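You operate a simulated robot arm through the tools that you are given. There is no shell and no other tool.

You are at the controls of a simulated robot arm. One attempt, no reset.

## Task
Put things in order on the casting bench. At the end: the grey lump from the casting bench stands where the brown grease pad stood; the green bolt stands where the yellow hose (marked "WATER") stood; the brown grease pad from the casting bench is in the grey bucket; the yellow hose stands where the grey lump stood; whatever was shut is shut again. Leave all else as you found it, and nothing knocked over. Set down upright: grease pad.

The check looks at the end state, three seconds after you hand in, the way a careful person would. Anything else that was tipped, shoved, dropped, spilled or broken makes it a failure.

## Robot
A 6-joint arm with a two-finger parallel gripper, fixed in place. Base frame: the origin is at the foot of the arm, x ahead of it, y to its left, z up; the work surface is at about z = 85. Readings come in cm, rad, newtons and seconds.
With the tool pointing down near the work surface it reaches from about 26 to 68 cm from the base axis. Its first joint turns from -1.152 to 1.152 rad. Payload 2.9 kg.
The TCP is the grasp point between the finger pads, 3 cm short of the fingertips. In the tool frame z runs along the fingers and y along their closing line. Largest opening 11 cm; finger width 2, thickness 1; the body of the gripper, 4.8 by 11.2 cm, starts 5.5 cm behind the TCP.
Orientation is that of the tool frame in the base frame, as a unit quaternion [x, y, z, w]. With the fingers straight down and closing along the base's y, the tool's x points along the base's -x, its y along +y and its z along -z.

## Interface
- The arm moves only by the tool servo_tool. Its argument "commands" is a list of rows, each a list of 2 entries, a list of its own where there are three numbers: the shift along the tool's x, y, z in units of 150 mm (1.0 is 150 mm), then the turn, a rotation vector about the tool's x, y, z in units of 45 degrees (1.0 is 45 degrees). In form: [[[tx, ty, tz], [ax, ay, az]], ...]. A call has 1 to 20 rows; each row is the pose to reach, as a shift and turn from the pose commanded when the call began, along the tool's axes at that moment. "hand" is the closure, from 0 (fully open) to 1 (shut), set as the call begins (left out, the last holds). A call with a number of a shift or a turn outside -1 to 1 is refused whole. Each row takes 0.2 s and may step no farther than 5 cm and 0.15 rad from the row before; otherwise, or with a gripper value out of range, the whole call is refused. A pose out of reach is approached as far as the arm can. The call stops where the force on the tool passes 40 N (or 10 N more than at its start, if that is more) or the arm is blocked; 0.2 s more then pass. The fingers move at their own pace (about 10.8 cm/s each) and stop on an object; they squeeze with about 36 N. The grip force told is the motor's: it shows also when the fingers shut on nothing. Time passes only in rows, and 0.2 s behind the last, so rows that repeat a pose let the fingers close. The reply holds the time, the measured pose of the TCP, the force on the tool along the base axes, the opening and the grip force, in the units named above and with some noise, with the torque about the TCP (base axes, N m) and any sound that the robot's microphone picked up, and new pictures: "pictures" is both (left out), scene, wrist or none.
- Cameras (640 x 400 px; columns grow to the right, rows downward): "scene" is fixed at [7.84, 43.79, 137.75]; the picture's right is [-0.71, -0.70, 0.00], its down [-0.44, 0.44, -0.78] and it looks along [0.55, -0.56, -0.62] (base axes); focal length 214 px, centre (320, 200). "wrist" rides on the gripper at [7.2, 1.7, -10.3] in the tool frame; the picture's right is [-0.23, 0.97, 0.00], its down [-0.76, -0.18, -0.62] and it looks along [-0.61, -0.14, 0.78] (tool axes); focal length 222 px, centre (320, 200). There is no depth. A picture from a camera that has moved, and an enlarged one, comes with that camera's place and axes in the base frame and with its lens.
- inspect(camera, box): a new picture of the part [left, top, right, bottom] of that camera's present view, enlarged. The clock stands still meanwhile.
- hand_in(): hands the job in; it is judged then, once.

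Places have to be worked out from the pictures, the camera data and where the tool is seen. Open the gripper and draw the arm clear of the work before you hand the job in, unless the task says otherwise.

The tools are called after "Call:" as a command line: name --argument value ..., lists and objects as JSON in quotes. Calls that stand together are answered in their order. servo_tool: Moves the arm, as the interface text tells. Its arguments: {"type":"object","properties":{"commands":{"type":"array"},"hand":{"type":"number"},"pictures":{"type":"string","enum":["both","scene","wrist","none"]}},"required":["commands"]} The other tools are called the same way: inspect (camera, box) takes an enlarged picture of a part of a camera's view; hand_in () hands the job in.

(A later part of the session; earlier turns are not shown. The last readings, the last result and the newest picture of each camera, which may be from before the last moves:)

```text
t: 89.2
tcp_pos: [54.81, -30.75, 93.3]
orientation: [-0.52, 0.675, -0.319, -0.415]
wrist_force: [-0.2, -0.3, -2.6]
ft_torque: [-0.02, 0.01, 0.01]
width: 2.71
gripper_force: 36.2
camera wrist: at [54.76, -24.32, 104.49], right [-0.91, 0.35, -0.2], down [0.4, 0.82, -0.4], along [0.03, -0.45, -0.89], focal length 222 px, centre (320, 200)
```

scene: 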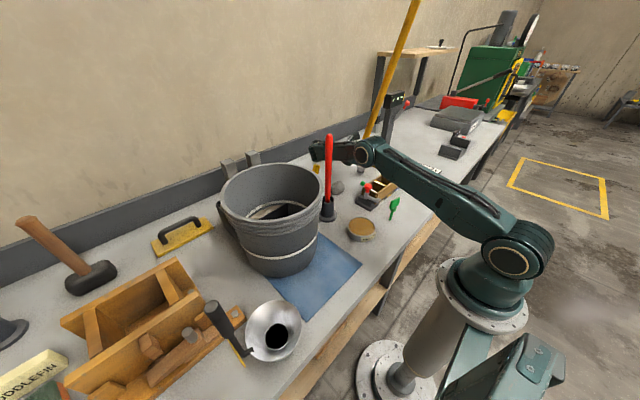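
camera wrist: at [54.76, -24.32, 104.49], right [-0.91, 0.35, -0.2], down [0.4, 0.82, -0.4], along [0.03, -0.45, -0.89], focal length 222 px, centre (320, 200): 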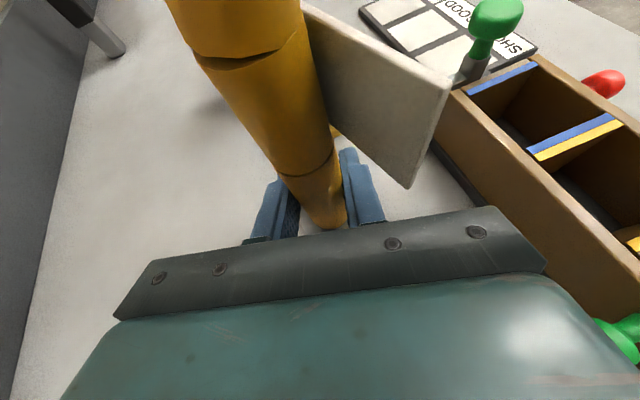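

The hose end came free of the bench with only ~2.6 N load and moves with the hand. Continuing to lift while easing toward the robot (-x), which also relieves the reach limit.

Call:
servo_tool --commands '[[[0.06, 0.01, -0.028], [0, 0, 0]], [[0.125, 0.035, -0.055], [0, 0, 0]], [[0.19, 0.085, -0.08], [0, 0, 0]], [[0.255, 0.14, -0.095], [0, 0, 0]], [[0.32, 0.193, -0.105], [0, 0, 0]], [[0.32, 0.193, -0.105], [0, 0, 0]]]' --hand 1 --pictures "both"

```text
t: 90.6
tcp_pos: [51.68, -30.74, 98.39]
orientation: [-0.518, 0.676, -0.32, -0.415]
wrist_force: [0.1, 0.2, -3.0]
ft_torque: [-0.02, 0.03, -0.02]
width: 2.67
gripper_force: 36.2
camera wrist: at [51.7, -24.44, 109.55], right [-0.91, 0.35, -0.2], down [0.41, 0.82, -0.4], along [0.03, -0.45, -0.89], focal length 222 px, centre (320, 200)
```

scene: 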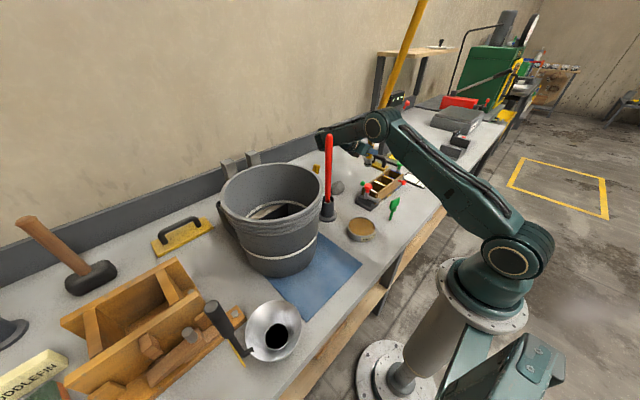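
wrist: 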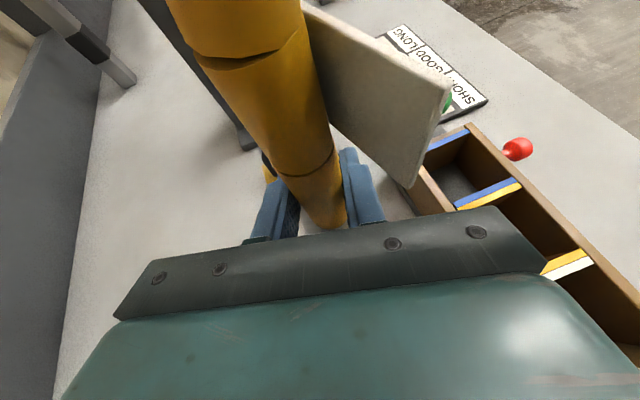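

Moves smoothly; load steady at 3 N. Lifting further so the coupling clears the divider box and its knobs (≈95) with margin.

Call:
servo_tool --commands '[[[0.1, 0.03, -0.04], [0, 0, 0]], [[0.2, 0.08, -0.08], [0, 0, 0]], [[0.3, 0.13, -0.115], [0, 0, 0]], [[0.41, 0.193, -0.15], [0, 0, 0]], [[0.41, 0.193, -0.15], [0, 0, 0]]]' --hand 1 --pictures "both"

```text
t: 91.8
tcp_pos: [48.69, -30.75, 105.02]
orientation: [-0.518, 0.677, -0.319, -0.415]
wrist_force: [0.1, -1.0, -2.7]
ft_torque: [-0.01, 0.01, 0.02]
width: 2.66
gripper_force: 36.2
camera wrist: at [48.7, -24.48, 116.2], right [-0.91, 0.35, -0.2], down [0.41, 0.82, -0.4], along [0.03, -0.45, -0.89], focal length 222 px, centre (320, 200)
```

scene: 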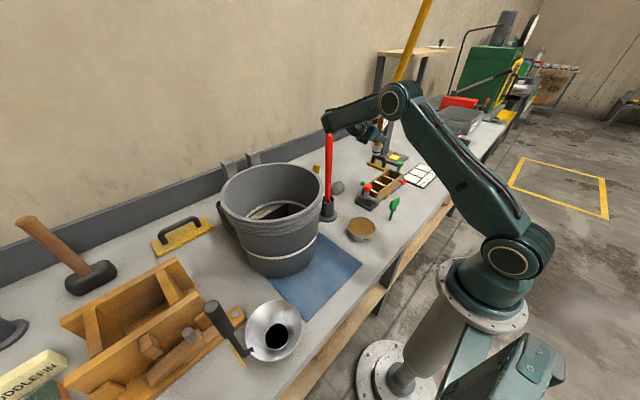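
wrist: 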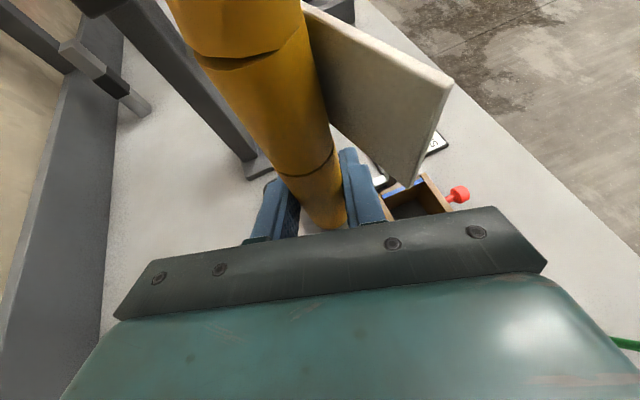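

The coupling is now at about z=97, above everything on the box. Moving toward -x over it (raising slightly more), and correcting the ~1.4° orientation drift.

Call:
servo_tool --commands '[[[0.07, 0.15, -0.005], [0.004, 0, 0.01]], [[0.12, 0.37, 0.04], [0.008, 0, 0.02]], [[0.15, 0.6, 0.095], [0.012, 0.001, 0.029]], [[0.185, 0.83, 0.145], [0.012, 0.001, 0.029]], [[0.185, 0.83, 0.145], [0.012, 0.001, 0.029]]]' --hand 1 --pictures "both"

```text
t: 93.0
tcp_pos: [35.95, -30.49, 106.27]
orientation: [-0.513, 0.68, -0.328, -0.409]
wrist_force: [-0.3, 0.0, -2.6]
ft_torque: [0.05, 0.0, 0.03]
width: 2.64
gripper_force: 36.1
camera wrist: at [35.63, -24.12, 117.39], right [-0.91, 0.35, -0.23], down [0.42, 0.82, -0.39], along [0.05, -0.45, -0.89], focal length 222 px, centre (320, 200)
```

scene: 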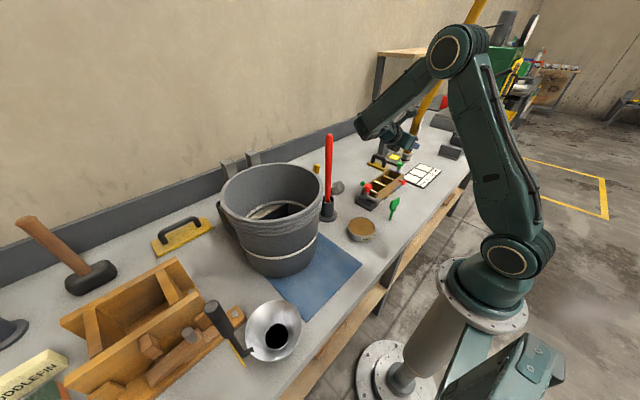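
wrist: 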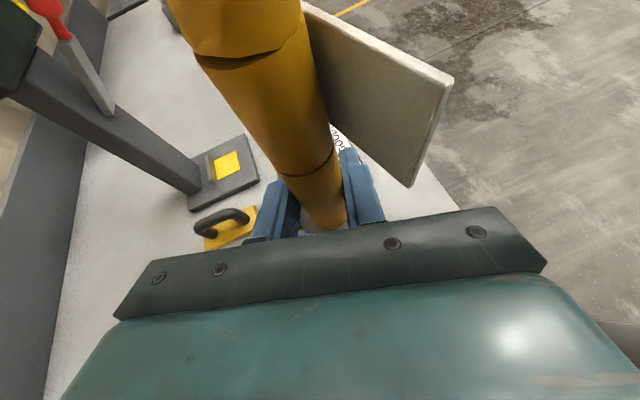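

The hose follows without load. Moving the last 9 cm in -x to stand over the lump's old spot (26.7,-30.7).

Call:
servo_tool --commands '[[[0.031, 0.197, 0.05], [0, 0, 0]], [[0.062, 0.394, 0.1], [0, 0, 0]], [[0.0935, 0.591, 0.15], [0, 0, 0]], [[0.0935, 0.591, 0.15], [0, 0, 0]]]' --hand 1 --pictures "both"

Call:
inspect --camera "scene" --box '[350, 60, 490, 230]'

```text
t: 94.0
tcp_pos: [26.77, -30.81, 106.55]
orientation: [-0.513, 0.68, -0.328, -0.408]
wrist_force: [-0.1, -0.4, -3.2]
ft_torque: [0.0, 0.03, 0.0]
width: 2.63
gripper_force: 36.1
camera wrist: at [26.31, -24.39, 117.62], right [-0.91, 0.35, -0.23], down [0.42, 0.82, -0.39], along [0.05, -0.45, -0.89], focal length 222 px, centre (320, 200)
```

scene: 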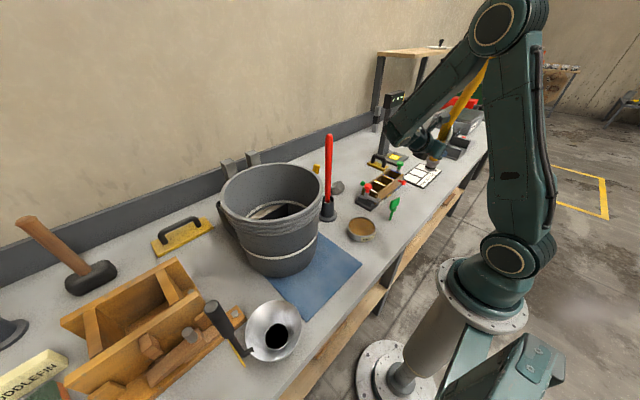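
wrist: 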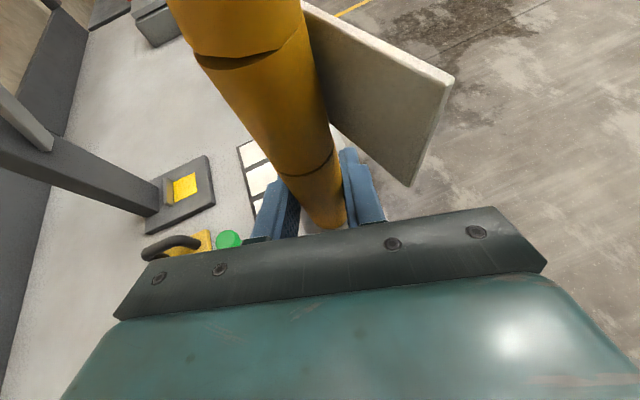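

```text
2.35 times, centred on (420, 145) of scene
camera zoom: at [7.84, 43.79, 137.75], right [-0.71, -0.7, 0.0], down [-0.44, 0.44, -0.78], along [0.55, -0.56, -0.62], focal length 505 px, centre (85, 329)
```

zoom: 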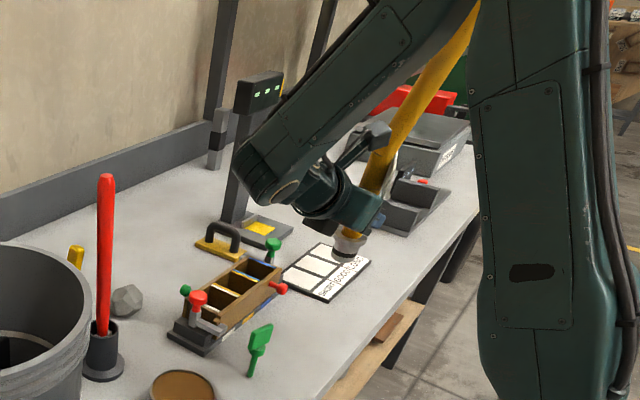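

The hose hangs upright in the hand over the free spot, with arm and gripper clear of the bolt and box. Lowering 12 cm.

Call:
servo_tool --commands '[[[-0.178, 0.005, 0.09], [0, 0, 0]], [[-0.357, 0.01, 0.18], [0, 0, 0]], [[-0.535, 0.016, 0.27], [0, 0, 0]], [[-0.714, 0.021, 0.361], [0, 0, 0]], [[-0.714, 0.021, 0.361], [0, 0, 0]]]' --hand 1 --pictures "both"

Call:
inspect --camera "scene" --box '[360, 120, 480, 230]'

```text
t: 95.2
tcp_pos: [26.69, -30.88, 94.34]
orientation: [-0.513, 0.681, -0.327, -0.408]
wrist_force: [0.2, -0.9, -3.7]
ft_torque: [0.01, 0.02, 0.02]
width: 2.67
gripper_force: 36.2
camera wrist: at [26.33, -24.43, 105.52], right [-0.91, 0.35, -0.23], down [0.42, 0.82, -0.39], along [0.05, -0.45, -0.89], focal length 222 px, centre (320, 200)
```

scene: 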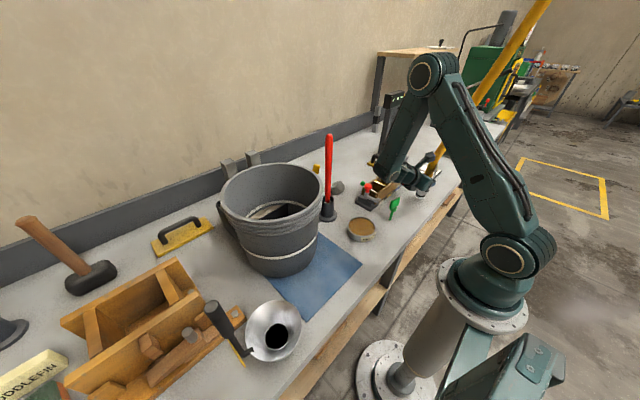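
wrist: 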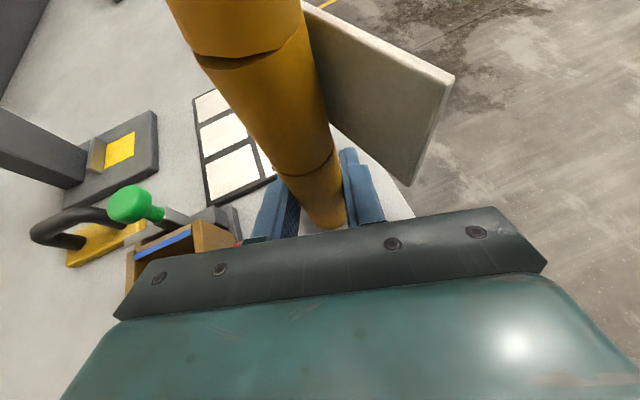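

```text
3.64 times, centred on (420, 175) of scene
camera zoom: at [7.85, 43.79, 137.75], right [-0.71, -0.7, 0.0], down [-0.44, 0.44, -0.78], along [0.55, -0.56, -0.62], focal length 780 px, centre (-44, 291)
```

zoom: 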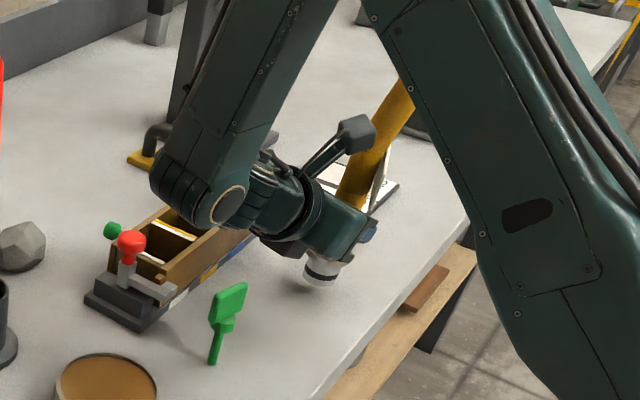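

Coupling about 1.5 cm above the bench at the right spot. Creeping down with force checks.

Call:
servo_tool --commands '[[[-0.018, 0.0005, 0.009], [0, 0, 0]], [[-0.036, 0.001, 0.018], [0, 0, 0]], [[-0.054, 0.0015, 0.027], [0, 0, 0]], [[-0.07, 0.002, 0.035], [0, 0, 0]], [[-0.07, 0.002, 0.035], [0, 0, 0]]]' --pictures "none"

Call:
servo_tool --commands '[[[-0.007, 0, 0.0035], [0, 0, 0]], [[-0.014, 0.0005, 0.007], [0, 0, 0]], [[-0.02, 0.0005, 0.01], [0, 0, 0]], [[-0.02, 0.0005, 0.01], [0, 0, 0]]]' --pictures "none"

```text
t: 96.4
tcp_pos: [26.87, -30.84, 93.21]
orientation: [-0.513, 0.68, -0.328, -0.409]
wrist_force: [-0.9, 0.2, -3.7]
ft_torque: [-0.04, -0.02, 0.01]
width: 2.65
gripper_force: 36.1
```

```text
t: 97.4
tcp_pos: [26.79, -30.87, 92.83]
orientation: [-0.513, 0.68, -0.328, -0.409]
wrist_force: [-0.7, -0.9, -3.3]
ft_torque: [-0.01, 0.03, 0.01]
width: 2.63
gripper_force: 36.3
```

No contact yet at 92.83; creeping another few millimetres.

Call:
servo_tool --commands '[[[-0.005, 0, 0.0025], [0, 0, 0]], [[-0.01, 0.0003, 0.005], [0, 0, 0]], [[-0.015, 0.0004, 0.0075], [0, 0, 0]], [[-0.015, 0.0004, 0.0075], [0, 0, 0]]]' --pictures "none"

Call:
servo_tool --commands '[[[-0.005, 0, 0.0025], [0, 0, 0]], [[-0.01, 0.0003, 0.005], [0, 0, 0]], [[-0.01, 0.0003, 0.005], [0, 0, 0]]]' --pictures "none"

```text
t: 98.4
tcp_pos: [26.74, -30.89, 92.73]
orientation: [-0.513, 0.681, -0.327, -0.408]
wrist_force: [-0.6, -0.7, -3.2]
ft_torque: [0.0, 0.01, -0.04]
width: 2.63
gripper_force: 36.0
```

```text
t: 99.2
tcp_pos: [26.78, -30.87, 92.62]
orientation: [-0.512, 0.68, -0.329, -0.409]
wrist_force: [0.9, 3.2, 16.4]
ft_torque: [0.4, 0.14, -0.09]
width: 2.65
gripper_force: 35.9
```

Contact with the bench (same +16 N as when it was standing in my grip). Opening the fingers to release.

Call:
servo_tool --commands '[[[0, 0, 0], [0, 0, 0]], [[0, 0, 0], [0, 0, 0]], [[0, 0, 0], [0, 0, 0]]]' --hand 0.42 --pictures "both"

Call:
inspect --camera "wrist" --box '[200, 80, 440, 240]'

Call:
inspect --camera "scene" --box '[380, 60, 560, 220]'

```text
t: 100.0
tcp_pos: [26.76, -30.84, 92.35]
orientation: [-0.512, 0.681, -0.327, -0.409]
wrist_force: [0.8, 0.2, -0.2]
ft_torque: [0.01, 0.0, -0.02]
width: 6.39
gripper_force: 0.1
camera wrist: at [26.37, -24.4, 103.57], right [-0.91, 0.35, -0.23], down [0.42, 0.82, -0.39], along [0.05, -0.45, -0.89], focal length 222 px, centre (320, 200)
```

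scene: 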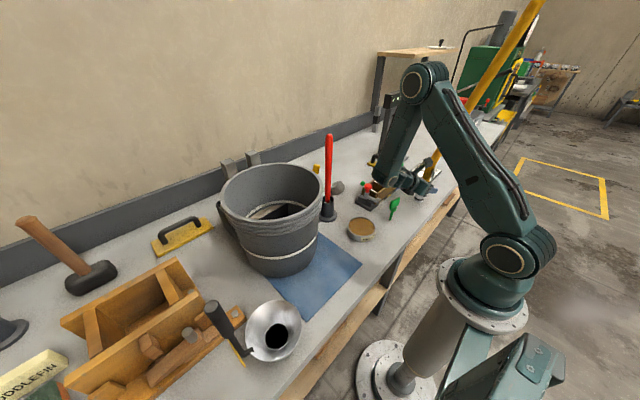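
wrist: 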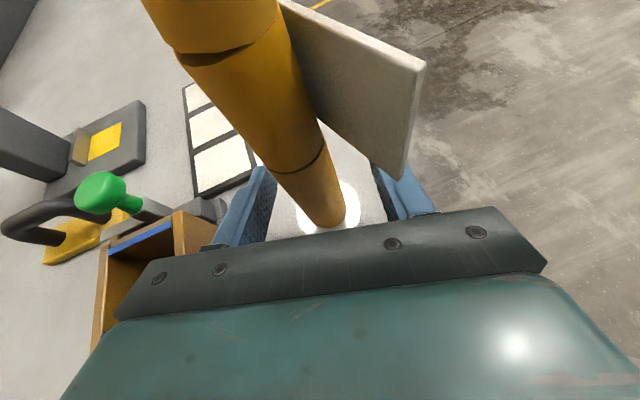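

```text
2.50 times, centred on (320, 160) of wrist
camera zoom: at [26.37, -24.4, 103.57], right [-0.91, 0.35, -0.23], down [0.42, 0.82, -0.39], along [0.05, -0.45, -0.89], focal length 555 px, centre (320, 300)
```

zoom: 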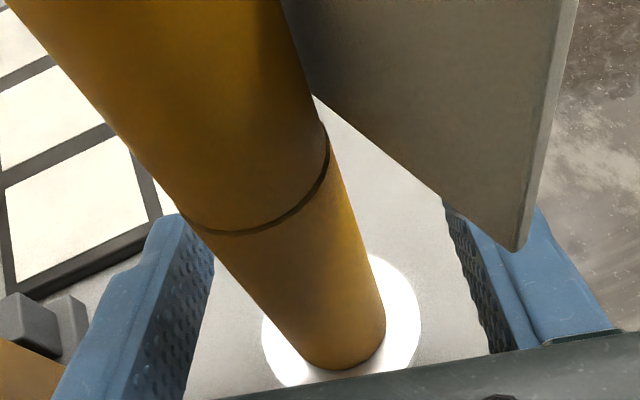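

```text
2.50 times, centred on (470, 140) of scene
camera zoom: at [7.84, 43.79, 137.75], right [-0.71, -0.7, 0.0], down [-0.44, 0.44, -0.78], along [0.55, -0.56, -0.62], focal length 536 px, centre (-55, 350)
```

zoom: 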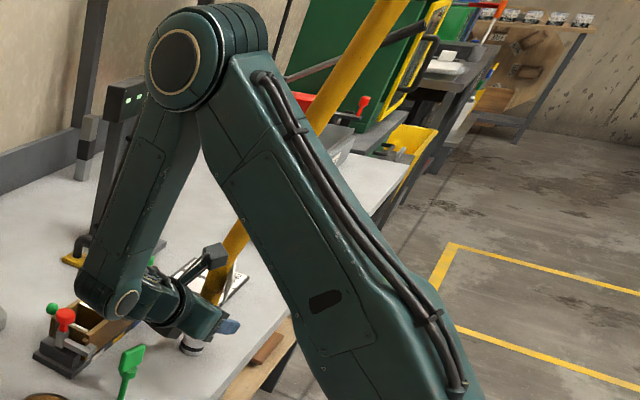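

The hose stands on its own at the lump's old spot; grip force zero. Backing the hand straight out along its axis.

Call:
servo_tool --commands '[[[0, 0, -0.06], [0, 0, 0]], [[0, 0, -0.15], [0, 0, 0]], [[0, 0, -0.26], [0, 0, 0]], [[0, 0, -0.37], [0, 0, 0]], [[0, 0, -0.47], [0, 0, 0]], [[0, 0, -0.47], [0, 0, 0]]]' --pictures "both"

```text
t: 101.4
tcp_pos: [28.38, -24.6, 95.44]
orientation: [-0.512, 0.681, -0.327, -0.409]
wrist_force: [0.2, 0.2, -0.5]
ft_torque: [-0.01, -0.04, -0.01]
width: 6.38
gripper_force: 0.1
camera wrist: at [27.93, -18.2, 106.73], right [-0.91, 0.35, -0.23], down [0.42, 0.82, -0.39], along [0.05, -0.45, -0.89], focal length 222 px, centre (320, 200)
```

scene: 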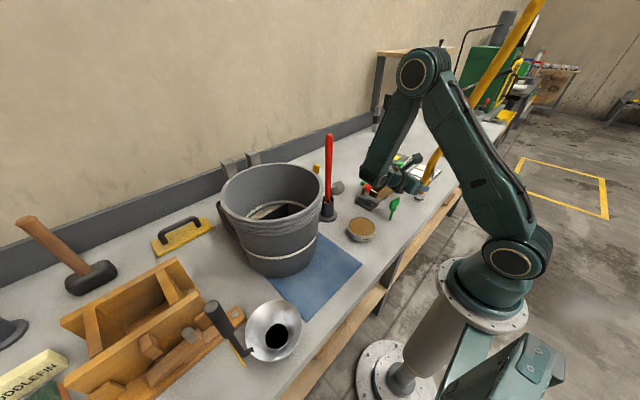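
wrist: 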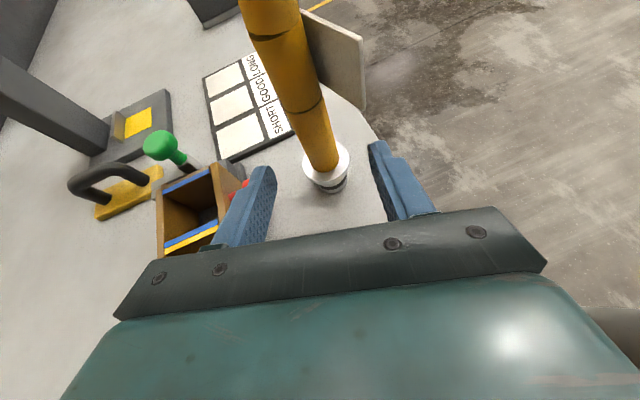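

Clear of the hose, which is standing steadily. Rising and moving away toward +y before un-tilting the tool.

Call:
servo_tool --commands '[[[0.14, 0.019, -0.23], [0, 0, 0]], [[0.28, 0.038, -0.47], [0, 0, 0]], [[0.43, 0.058, -0.705], [0, 0, 0]], [[0.43, 0.058, -0.705], [0, 0, 0]]]' --pictures "none"

Call:
servo_tool --commands '[[[0.06, 0.03, -0.17], [0, -0.15, 0]], [[0.12, 0.06, -0.34], [0, -0.3, 0]], [[0.18, 0.09, -0.52], [0, -0.45, 0]], [[0.18, 0.09, -0.52], [0, -0.6, 0]], [[0.18, 0.09, -0.52], [0, -0.75, 0]], [[0.18, 0.09, -0.52], [0, -0.9, 0]], [[0.18, 0.09, -0.52], [0, -0.9, 0]]]' --pictures "both"

```text
t: 102.4
tcp_pos: [28.59, -17.96, 106.13]
orientation: [-0.512, 0.681, -0.327, -0.409]
wrist_force: [0.7, -0.4, -0.9]
ft_torque: [-0.03, 0.02, -0.04]
width: 6.36
gripper_force: 0.0
```

```text
t: 104.0
tcp_pos: [28.84, -12.21, 112.01]
orientation: [-0.594, 0.78, -0.13, -0.147]
wrist_force: [0.3, -0.2, -0.1]
ft_torque: [0.0, -0.05, 0.02]
width: 6.36
gripper_force: 0.1
camera wrist: at [26.13, -14.14, 124.34], right [-0.88, 0.46, -0.11], down [0.41, 0.87, 0.29], along [0.23, 0.21, -0.95], focal length 222 px, centre (320, 200)
```

scene: 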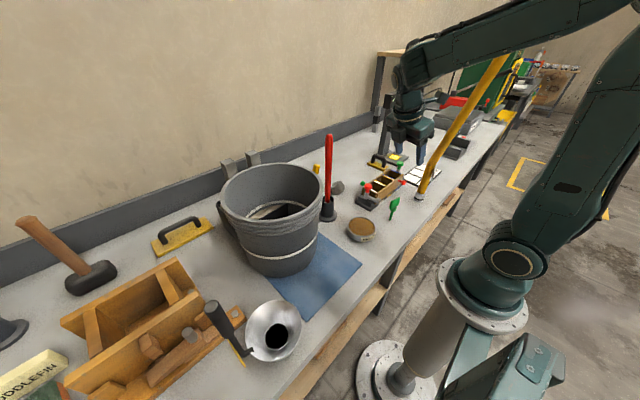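
wrist: 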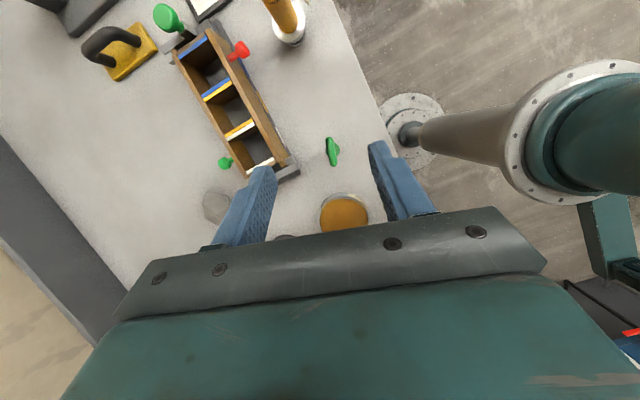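

Hose is standing well in its new place. Un-tilting the remaining ~23° to vertical, over the bolt area.

Call:
servo_tool --commands '[[[0, 0, 0], [0, -0.17, 0]], [[0, 0, 0], [0, -0.34, 0]], [[0, 0, 0], [0, -0.507, 0]], [[0, 0, 0], [0, -0.507, 0]]]' --pictures "both"

Call:
inspect --camera "wrist" --box '[260, 60, 420, 180]'

Call:
inspect --camera "scene" --box '[370, 180, 430, 230]'

```text
t: 105.0
tcp_pos: [28.84, -12.24, 112.13]
orientation: [-0.608, 0.794, -0.01, 0.01]
wrist_force: [0.6, 0.7, 0.1]
ft_torque: [0.0, -0.01, 0.01]
width: 6.37
gripper_force: 0.0
camera wrist: at [25.05, -18.61, 122.38], right [-0.88, 0.47, -0.03], down [0.35, 0.69, 0.63], along [0.32, 0.55, -0.78], focal length 222 px, centre (320, 200)
```

scene: 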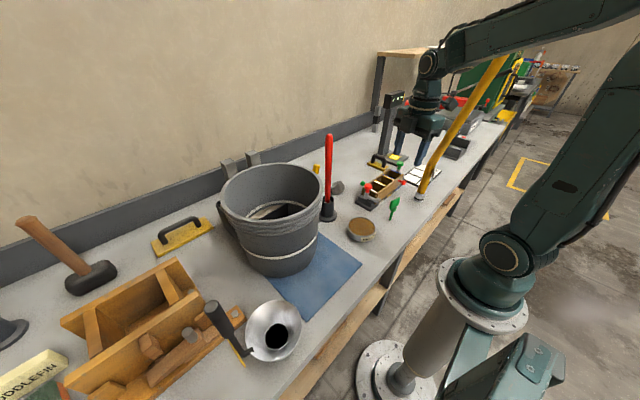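
wrist: 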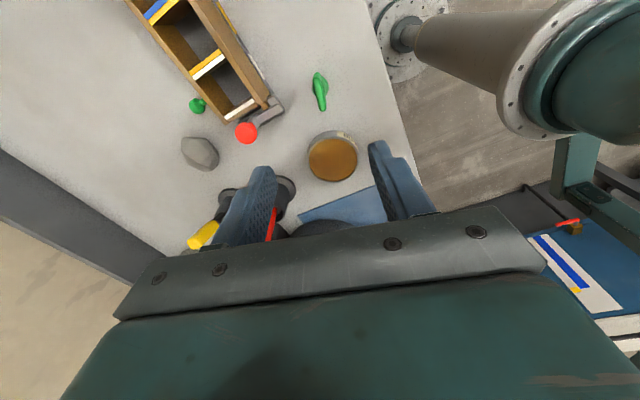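

```text
3.33 times, centred on (340, 120) of wrist
camera zoom: at [25.05, -18.61, 122.38], right [-0.88, 0.47, -0.03], down [0.35, 0.69, 0.63], along [0.32, 0.55, -0.78], focal length 740 px, centre (253, 467)
```

zoom: 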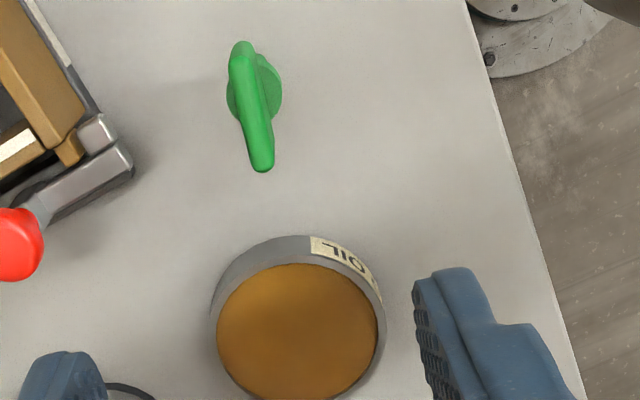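

```text
8.00 times, centred on (400, 205) of scene
camera zoom: at [7.84, 43.79, 137.75], right [-0.71, -0.7, 0.0], down [-0.44, 0.44, -0.78], along [0.55, -0.56, -0.62], focal length 1716 px, centre (-320, 160)
```

zoom: 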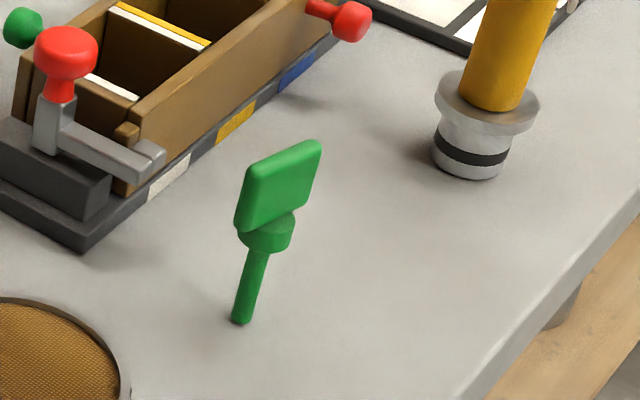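

The bolt stands at about (29.0,-13.1), paddle top z≈94.5, flange z≈90, paddle normal almost exactly along my current closing axis. I correct the small tilt and descend to z≈100 with a 4.4 cm opening for a check.

Call:
servo_tool --commands '[[[0.02, 0, 0.2], [-0.036, 0.004, 0.03]], [[0.052, -0.002, 0.45], [-0.036, 0.004, 0.03]], [[0.052, -0.002, 0.65], [-0.036, 0.004, 0.03]], [[0.052, -0.002, 0.8], [-0.036, 0.004, 0.03]], [[0.052, -0.002, 0.8], [-0.036, 0.004, 0.03]]]' --hand 0.6 --pictures "both"

Call:
inspect --camera "wrist" --box '[220, 60, 420, 220]'

Call:
inspect --camera "scene" --box '[350, 130, 470, 230]'

```text
t: 106.2
tcp_pos: [29.03, -13.11, 100.01]
orientation: [-0.6, 0.8, 0.001, 0.0]
wrist_force: [-0.3, 0.4, 0.1]
ft_torque: [0.0, 0.02, 0.01]
width: 4.4
gripper_force: 0.1
camera wrist: at [25.34, -19.38, 110.45], right [-0.87, 0.49, 0.0], down [0.39, 0.68, 0.62], along [0.31, 0.54, -0.78], focal length 222 px, centre (320, 200)
```

scene: 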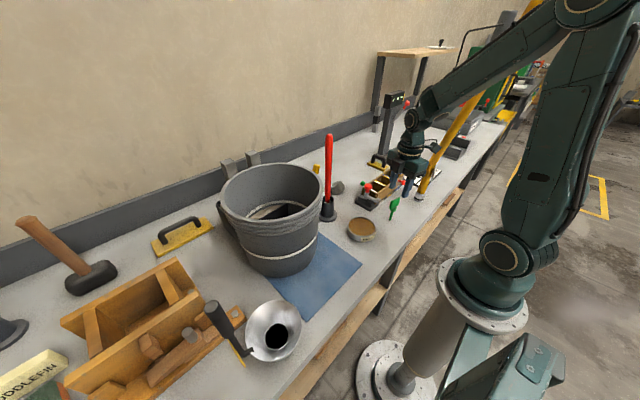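
wrist: 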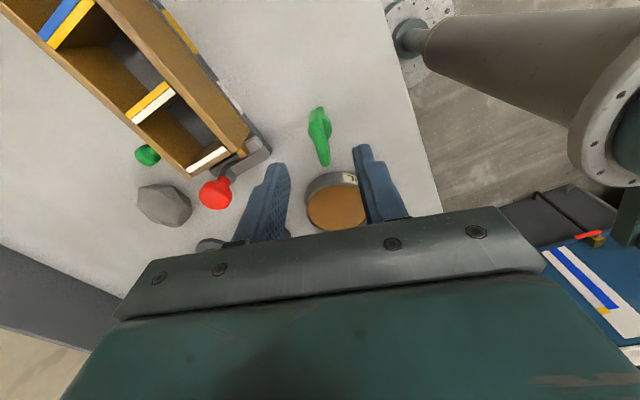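

```text
2.50 times, centred on (320, 140) of wrist
camera zoom: at [25.34, -19.38, 110.45], right [-0.87, 0.49, 0.0], down [0.39, 0.68, 0.62], along [0.31, 0.54, -0.78], focal length 555 px, centre (320, 350)
```

zoom: 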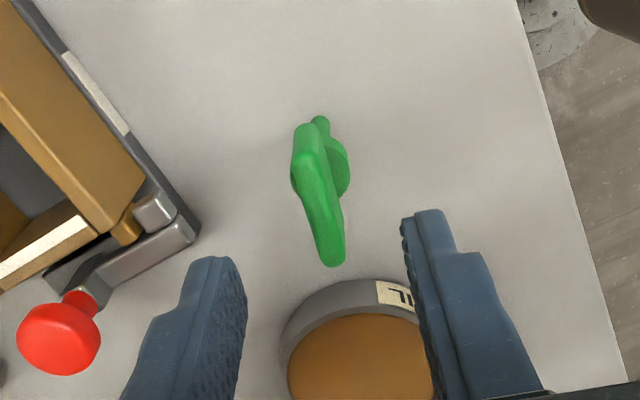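

```text
4.00 times, centred on (410, 180) of scene
camera zoom: at [7.84, 43.79, 137.75], right [-0.71, -0.7, 0.0], down [-0.44, 0.44, -0.78], along [0.55, -0.56, -0.62], focal length 858 px, centre (-40, 280)
```

zoom: 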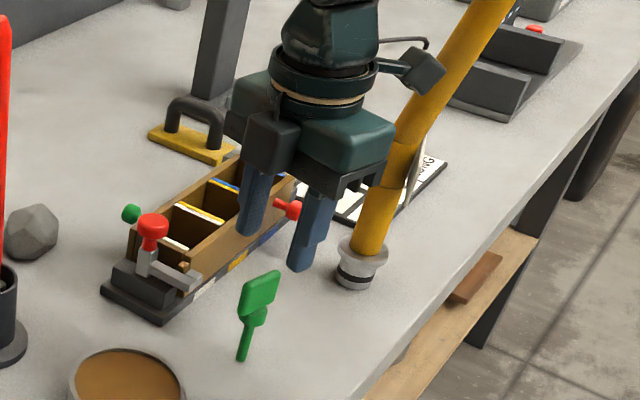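

Nearly aligned; the paddle centre is about (28.8,-13.25). Adjusting by ~0.3 cm and descending to z≈93.9 so the pads take the paddle above its flange.

Call:
servo_tool --commands '[[[0.017, 0.011, 0.1], [0, 0, 0]], [[0.017, 0.011, 0.22], [0, 0, 0]], [[0.017, 0.011, 0.33], [0, 0, 0]], [[0.017, 0.011, 0.407], [0, 0, 0]], [[0.017, 0.011, 0.407], [0, 0, 0]]]' --pictures "both"

Call:
inspect --camera "wrist" --box '[220, 80, 420, 240]'

Call:
inspect --camera "scene" --box '[360, 150, 450, 230]'

```text
t: 107.4
tcp_pos: [28.86, -13.18, 93.91]
orientation: [-0.6, 0.8, 0.001, -0.001]
wrist_force: [-0.2, 0.7, -0.1]
ft_torque: [0.01, 0.02, 0.04]
width: 4.41
gripper_force: 0.0
camera wrist: at [25.17, -19.48, 104.28], right [-0.87, 0.49, 0.0], down [0.39, 0.68, 0.62], along [0.31, 0.54, -0.78], focal length 222 px, centre (320, 200)
```

scene: 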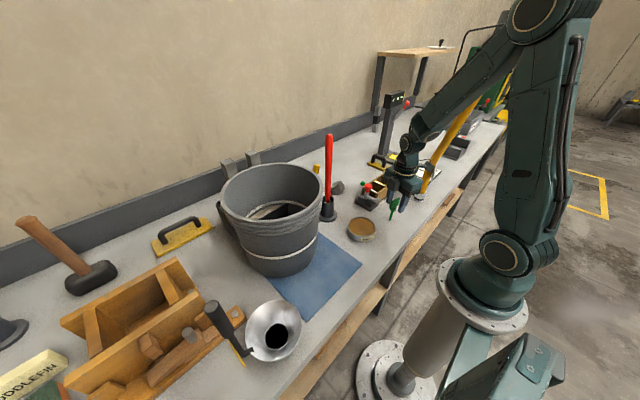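
wrist: 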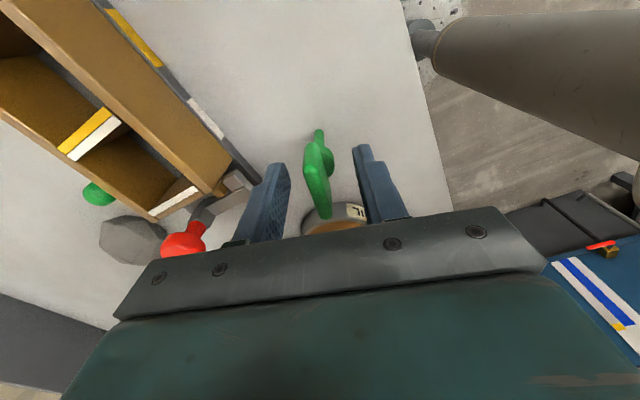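

```text
2.50 times, centred on (320, 160) of wrist
camera zoom: at [25.17, -19.48, 104.28], right [-0.87, 0.49, 0.0], down [0.39, 0.68, 0.62], along [0.31, 0.54, -0.78], focal length 555 px, centre (320, 300)
```

zoom: 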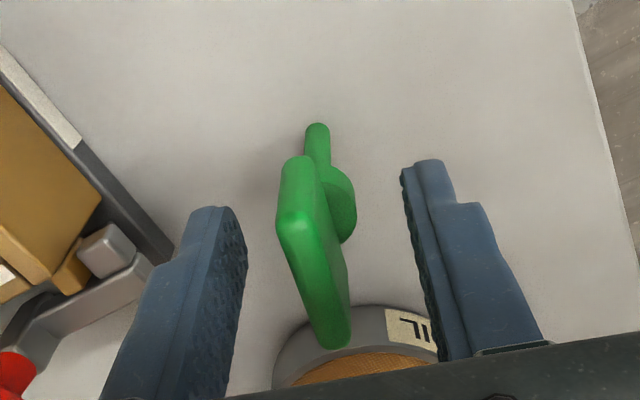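

```text
5.00 times, centred on (405, 190) of scene
camera zoom: at [7.84, 43.79, 137.75], right [-0.71, -0.7, 0.0], down [-0.44, 0.44, -0.78], along [0.55, -0.56, -0.62], focal length 1072 px, centre (-105, 250)
```

zoom: 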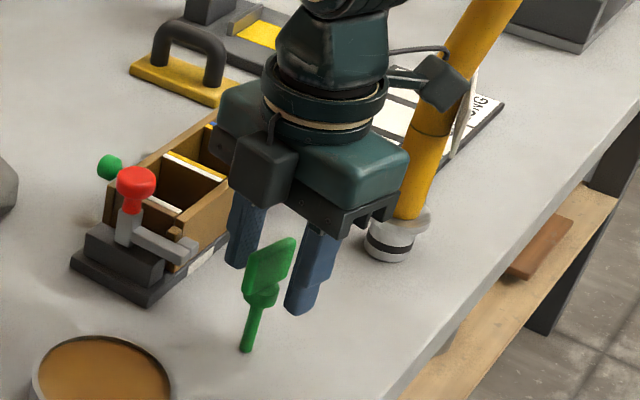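

The paddle is centred between the fingers and along their width. Closing.

Call:
servo_tool --commands '[[[0, 0, 0], [0, 0, 0]], [[0, 0, 0], [0, 0, 0]], [[0, 0, 0], [0, 0, 0]], [[0, 0, 0], [0, 0, 0]]]' --hand 1 --pictures "wrist"

```text
t: 108.4
tcp_pos: [28.75, -13.17, 93.73]
orientation: [-0.599, 0.801, 0.0, -0.001]
wrist_force: [0.3, 0.6, 0.6]
ft_torque: [0.03, 0.03, -0.04]
width: 2.05
gripper_force: 35.5
camera wrist: at [25.17, -19.48, 104.3], right [-0.87, 0.49, 0.0], down [0.39, 0.68, 0.62], along [0.31, 0.54, -0.78], focal length 222 px, centre (320, 200)
```

wrist: 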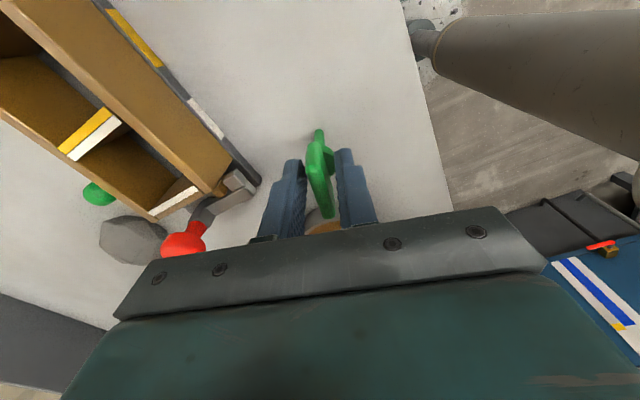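

Held at 2.05 cm with no side force. Slow lift to test.

Call:
servo_tool --commands '[[[0, 0, -0.02], [0, 0, 0]], [[0, 0, -0.07], [0, 0, 0]], [[0, 0, -0.14], [0, 0, 0]], [[0, 0, -0.22], [0, 0, 0]], [[0, 0, -0.22], [0, 0, 0]]]' --hand 1 --pictures "both"

Call:
inspect --camera "scene" --box '[360, 150, 450, 230]'

```text
t: 109.6
tcp_pos: [28.73, -13.24, 97.21]
orientation: [-0.598, 0.801, 0.001, 0.0]
wrist_force: [1.3, -0.3, 0.4]
ft_torque: [0.0, 0.01, 0.0]
width: 2.06
gripper_force: 36.0
camera wrist: at [25.13, -19.63, 107.63], right [-0.87, 0.49, 0.0], down [0.39, 0.68, 0.62], along [0.31, 0.54, -0.78], focal length 222 px, centre (320, 200)
```

scene: 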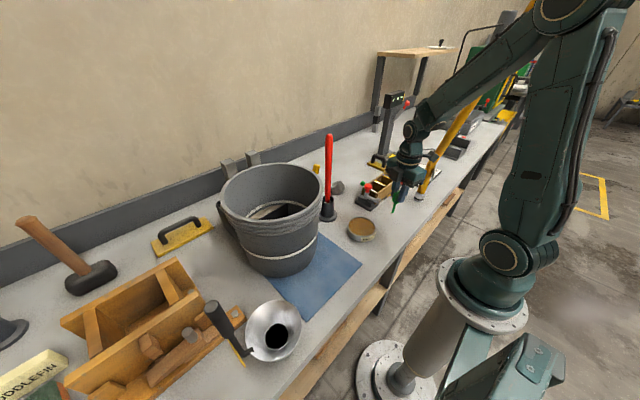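
wrist: 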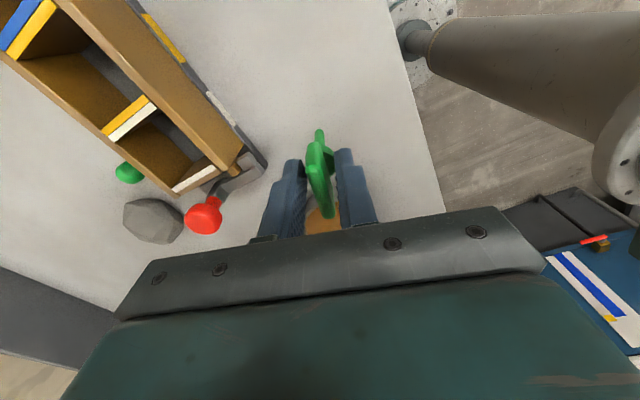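

```text
5.00 times, centred on (405, 190) of scene
camera zoom: at [7.84, 43.79, 137.75], right [-0.71, -0.7, 0.0], down [-0.44, 0.44, -0.78], along [0.55, -0.56, -0.62], focal length 1072 px, centre (-105, 250)
```

zoom: 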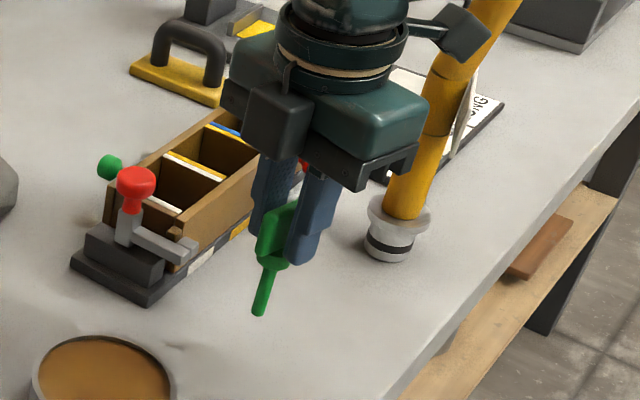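

Bolt lifted and hanging straight. Raising to z≈112 and carrying it toward the hose's old spot, passing over the box well away from the hose.

Call:
servo_tool --commands '[[[0, 0, -0.2], [0, 0, 0]], [[0, 0, -0.45], [0, 0, 0]], [[0, 0, -0.7], [0, 0, 0]], [[0, 0, -0.95], [0, 0, 0]], [[0, 0, -0.987], [0, 0, 0]]]' --pictures "none"

Call:
servo_tool --commands '[[[-0.013, -0.22, 0], [0, 0, 0]], [[-0.026, -0.44, 0], [0, 0, 0]], [[-0.039, -0.66, 0], [0, 0, 0]], [[-0.051, -0.888, 0], [0, 0, 0]], [[-0.051, -0.888, 0], [0, 0, 0]]]' --pictures "both"

```text
t: 110.8
tcp_pos: [28.79, -13.12, 111.99]
orientation: [-0.599, 0.801, 0.001, -0.001]
wrist_force: [-0.7, 0.5, -1.5]
ft_torque: [0.01, -0.01, 0.03]
width: 2.06
gripper_force: 36.0
```

```text
t: 112.0
tcp_pos: [41.94, -16.34, 111.98]
orientation: [-0.598, 0.801, 0.001, 0.0]
wrist_force: [0.1, -0.2, -1.5]
ft_torque: [-0.02, -0.02, 0.01]
width: 2.08
gripper_force: 35.8
camera wrist: at [38.37, -22.65, 122.38], right [-0.87, 0.49, 0.0], down [0.39, 0.68, 0.62], along [0.31, 0.54, -0.78], focal length 222 px, centre (320, 200)
```

scene: 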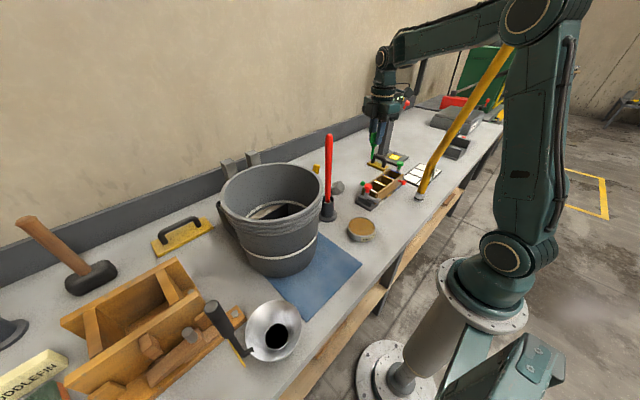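
wrist: 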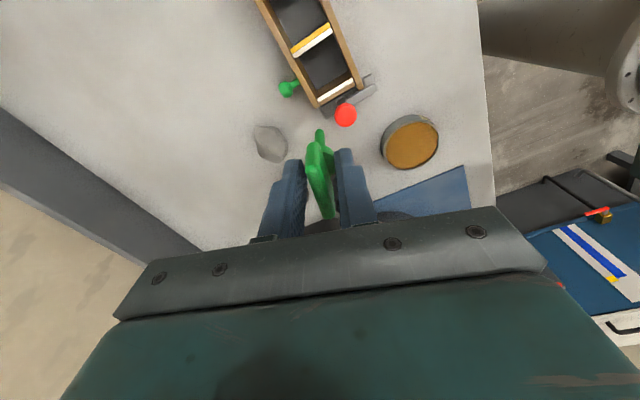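

Still firmly held. Continuing to (54,-25) while dropping to z≈107 to stay inside reach.

Call:
servo_tool --commands '[[[0.07, -0.19, 0.05], [0, 0, 0]], [[0.14, -0.38, 0.1], [0, 0, 0]], [[0.21, -0.57, 0.17], [0, 0, 0]], [[0.28, -0.76, 0.25], [0, 0, 0]], [[0.352, -0.936, 0.333], [0, 0, 0]], [[0.352, -0.936, 0.333], [0, 0, 0]]]' --pictures "none"

```text
t: 113.4
tcp_pos: [53.74, -25.17, 107.21]
orientation: [-0.598, 0.802, 0.001, -0.001]
wrist_force: [0.8, -0.2, -0.6]
ft_torque: [0.03, -0.01, 0.04]
width: 2.06
gripper_force: 35.9
```

Now over to (54.85,-30.85), descending to z≈100 and looking at the surroundings.

Call:
servo_tool --commands '[[[0.12, -0.06, 0.08], [0, 0, 0]], [[0.24, -0.12, 0.16], [0, 0, 0]], [[0.343, -0.177, 0.28], [0, 0, 0]], [[0.343, -0.177, 0.42], [0, 0, 0]], [[0.343, -0.177, 0.48], [0, 0, 0]], [[0.343, -0.177, 0.48], [0, 0, 0]]]' --pictures "both"

Call:
inspect --camera "scene" --box '[320, 90, 430, 200]'

Call:
inspect --camera "wrist" --box '[220, 60, 420, 220]'

```text
t: 114.8
tcp_pos: [54.9, -30.92, 99.75]
orientation: [-0.6, 0.8, 0.001, 0.0]
wrist_force: [-0.4, 0.2, -0.9]
ft_torque: [0.02, 0.0, 0.01]
width: 2.06
gripper_force: 36.3
camera wrist: at [51.17, -37.22, 110.19], right [-0.87, 0.49, 0.0], down [0.39, 0.68, 0.62], along [0.31, 0.54, -0.78], focal length 222 px, centre (320, 200)
```

scene: 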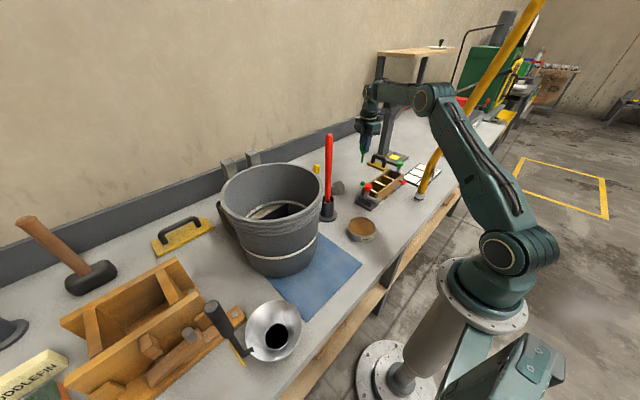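
wrist: 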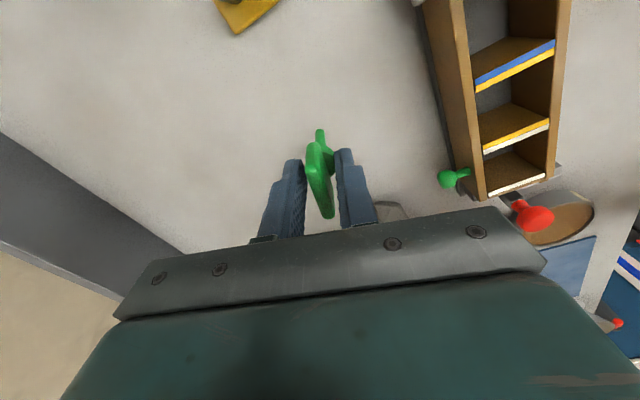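

```text
3.64 times, centred on (375, 145) of scene
camera zoom: at [7.84, 43.79, 137.75], right [-0.71, -0.7, 0.0], down [-0.44, 0.44, -0.78], along [0.55, -0.56, -0.62], focal length 780 px, centre (120, 400)
```

zoom: 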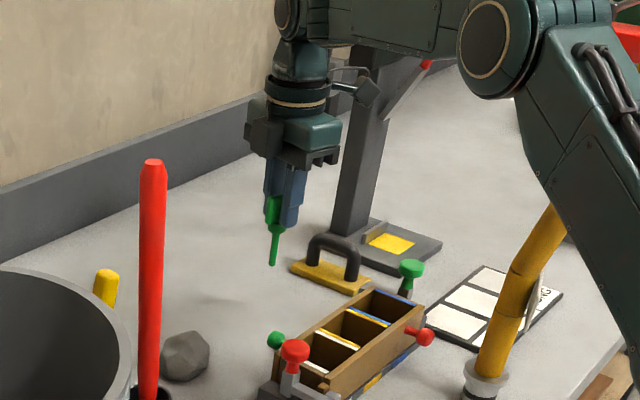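

```text
2.50 times, centred on (320, 140) of wrist
camera zoom: at [51.17, -37.22, 110.19], right [-0.87, 0.49, 0.0], down [0.39, 0.68, 0.62], along [0.31, 0.54, -0.78], focal length 555 px, centre (320, 350)
```

zoom: 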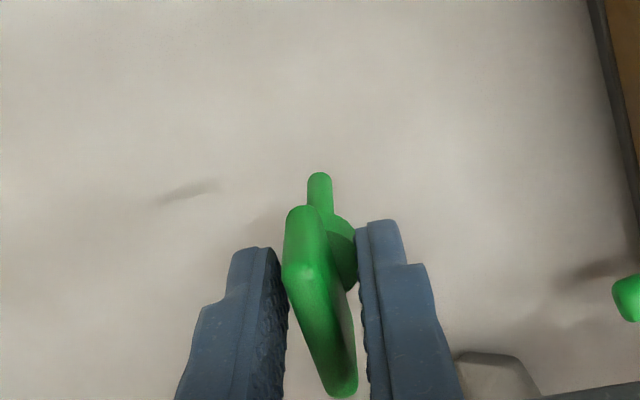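

All clear below; the bolt hangs vertical above the hose's old position. Lowering to just above the bench, then creeping.

Call:
servo_tool --commands '[[[0, 0, 0.1], [0, 0, 0]], [[0, 0, 0.2], [0, 0, 0]], [[0, 0, 0.3], [0, 0, 0]], [[0, 0, 0.345], [0, 0, 0]], [[0, 0, 0.345], [0, 0, 0]]]' --pictures "none"

Call:
servo_tool --commands '[[[0, 0, 0.007], [0, 0, 0]], [[0, 0, 0.014], [0, 0, 0]], [[0, 0, 0.021], [0, 0, 0]], [[0, 0, 0.028], [0, 0, 0]], [[0, 0, 0.028], [0, 0, 0]]]' --pictures "both"

```text
t: 116.0
tcp_pos: [54.95, -31.01, 94.55]
orientation: [-0.599, 0.801, 0.001, -0.001]
wrist_force: [0.2, 0.5, -1.1]
ft_torque: [0.0, -0.02, -0.02]
width: 2.06
gripper_force: 35.7
```

```text
t: 117.2
tcp_pos: [54.95, -31.01, 94.21]
orientation: [-0.599, 0.801, 0.0, -0.001]
wrist_force: [0.1, -0.9, -1.2]
ft_torque: [0.02, 0.01, 0.0]
width: 2.07
gripper_force: 35.9
camera wrist: at [51.32, -37.33, 104.56], right [-0.87, 0.49, 0.0], down [0.39, 0.68, 0.62], along [0.31, 0.54, -0.78], focal length 222 px, centre (320, 200)
```

scene: 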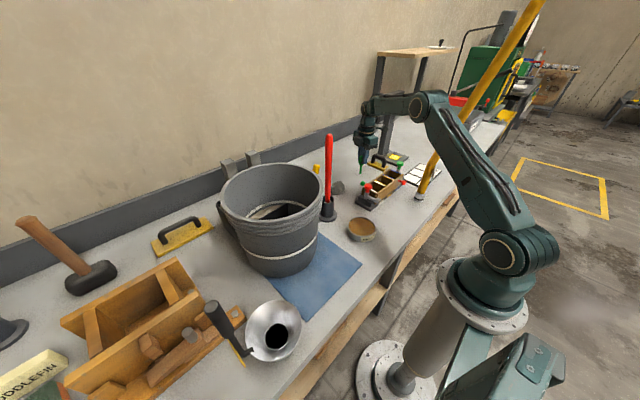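
wrist: 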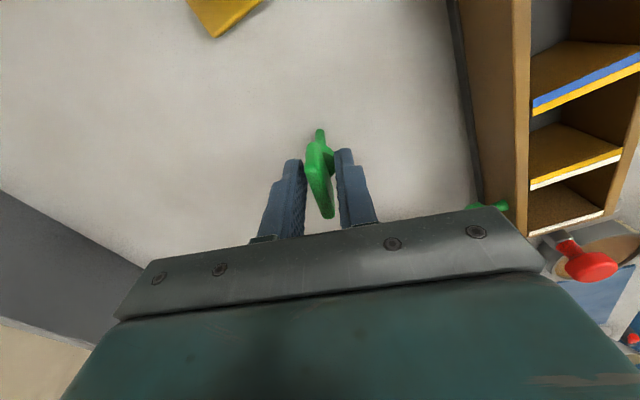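

Free still at z=94.2; creeping in 0.75 mm steps until the bolt meets the bench.

Call:
servo_tool --commands '[[[0, 0, 0.005], [0, 0, 0]], [[0, 0, 0.01], [0, 0, 0]], [[0, 0, 0.015], [0, 0, 0]], [[0, 0, 0.02], [0, 0, 0]], [[0, 0, 0.02], [0, 0, 0]]]' --pictures "none"

Call:
servo_tool --commands '[[[0, 0, 0.004], [0, 0, 0]], [[0, 0, 0.008], [0, 0, 0]], [[0, 0, 0.008], [0, 0, 0]]]' --pictures "none"

```text
t: 118.4
tcp_pos: [54.91, -30.94, 93.76]
orientation: [-0.599, 0.801, 0.001, -0.001]
wrist_force: [0.2, 0.4, -0.8]
ft_torque: [0.01, 0.0, -0.03]
width: 2.05
gripper_force: 36.1
```

```text
t: 119.2
tcp_pos: [55.03, -30.94, 93.93]
orientation: [-0.599, 0.801, 0.001, 0.0]
wrist_force: [-3.0, -1.8, 6.5]
ft_torque: [-0.08, 0.18, 0.0]
width: 2.07
gripper_force: 35.5
```

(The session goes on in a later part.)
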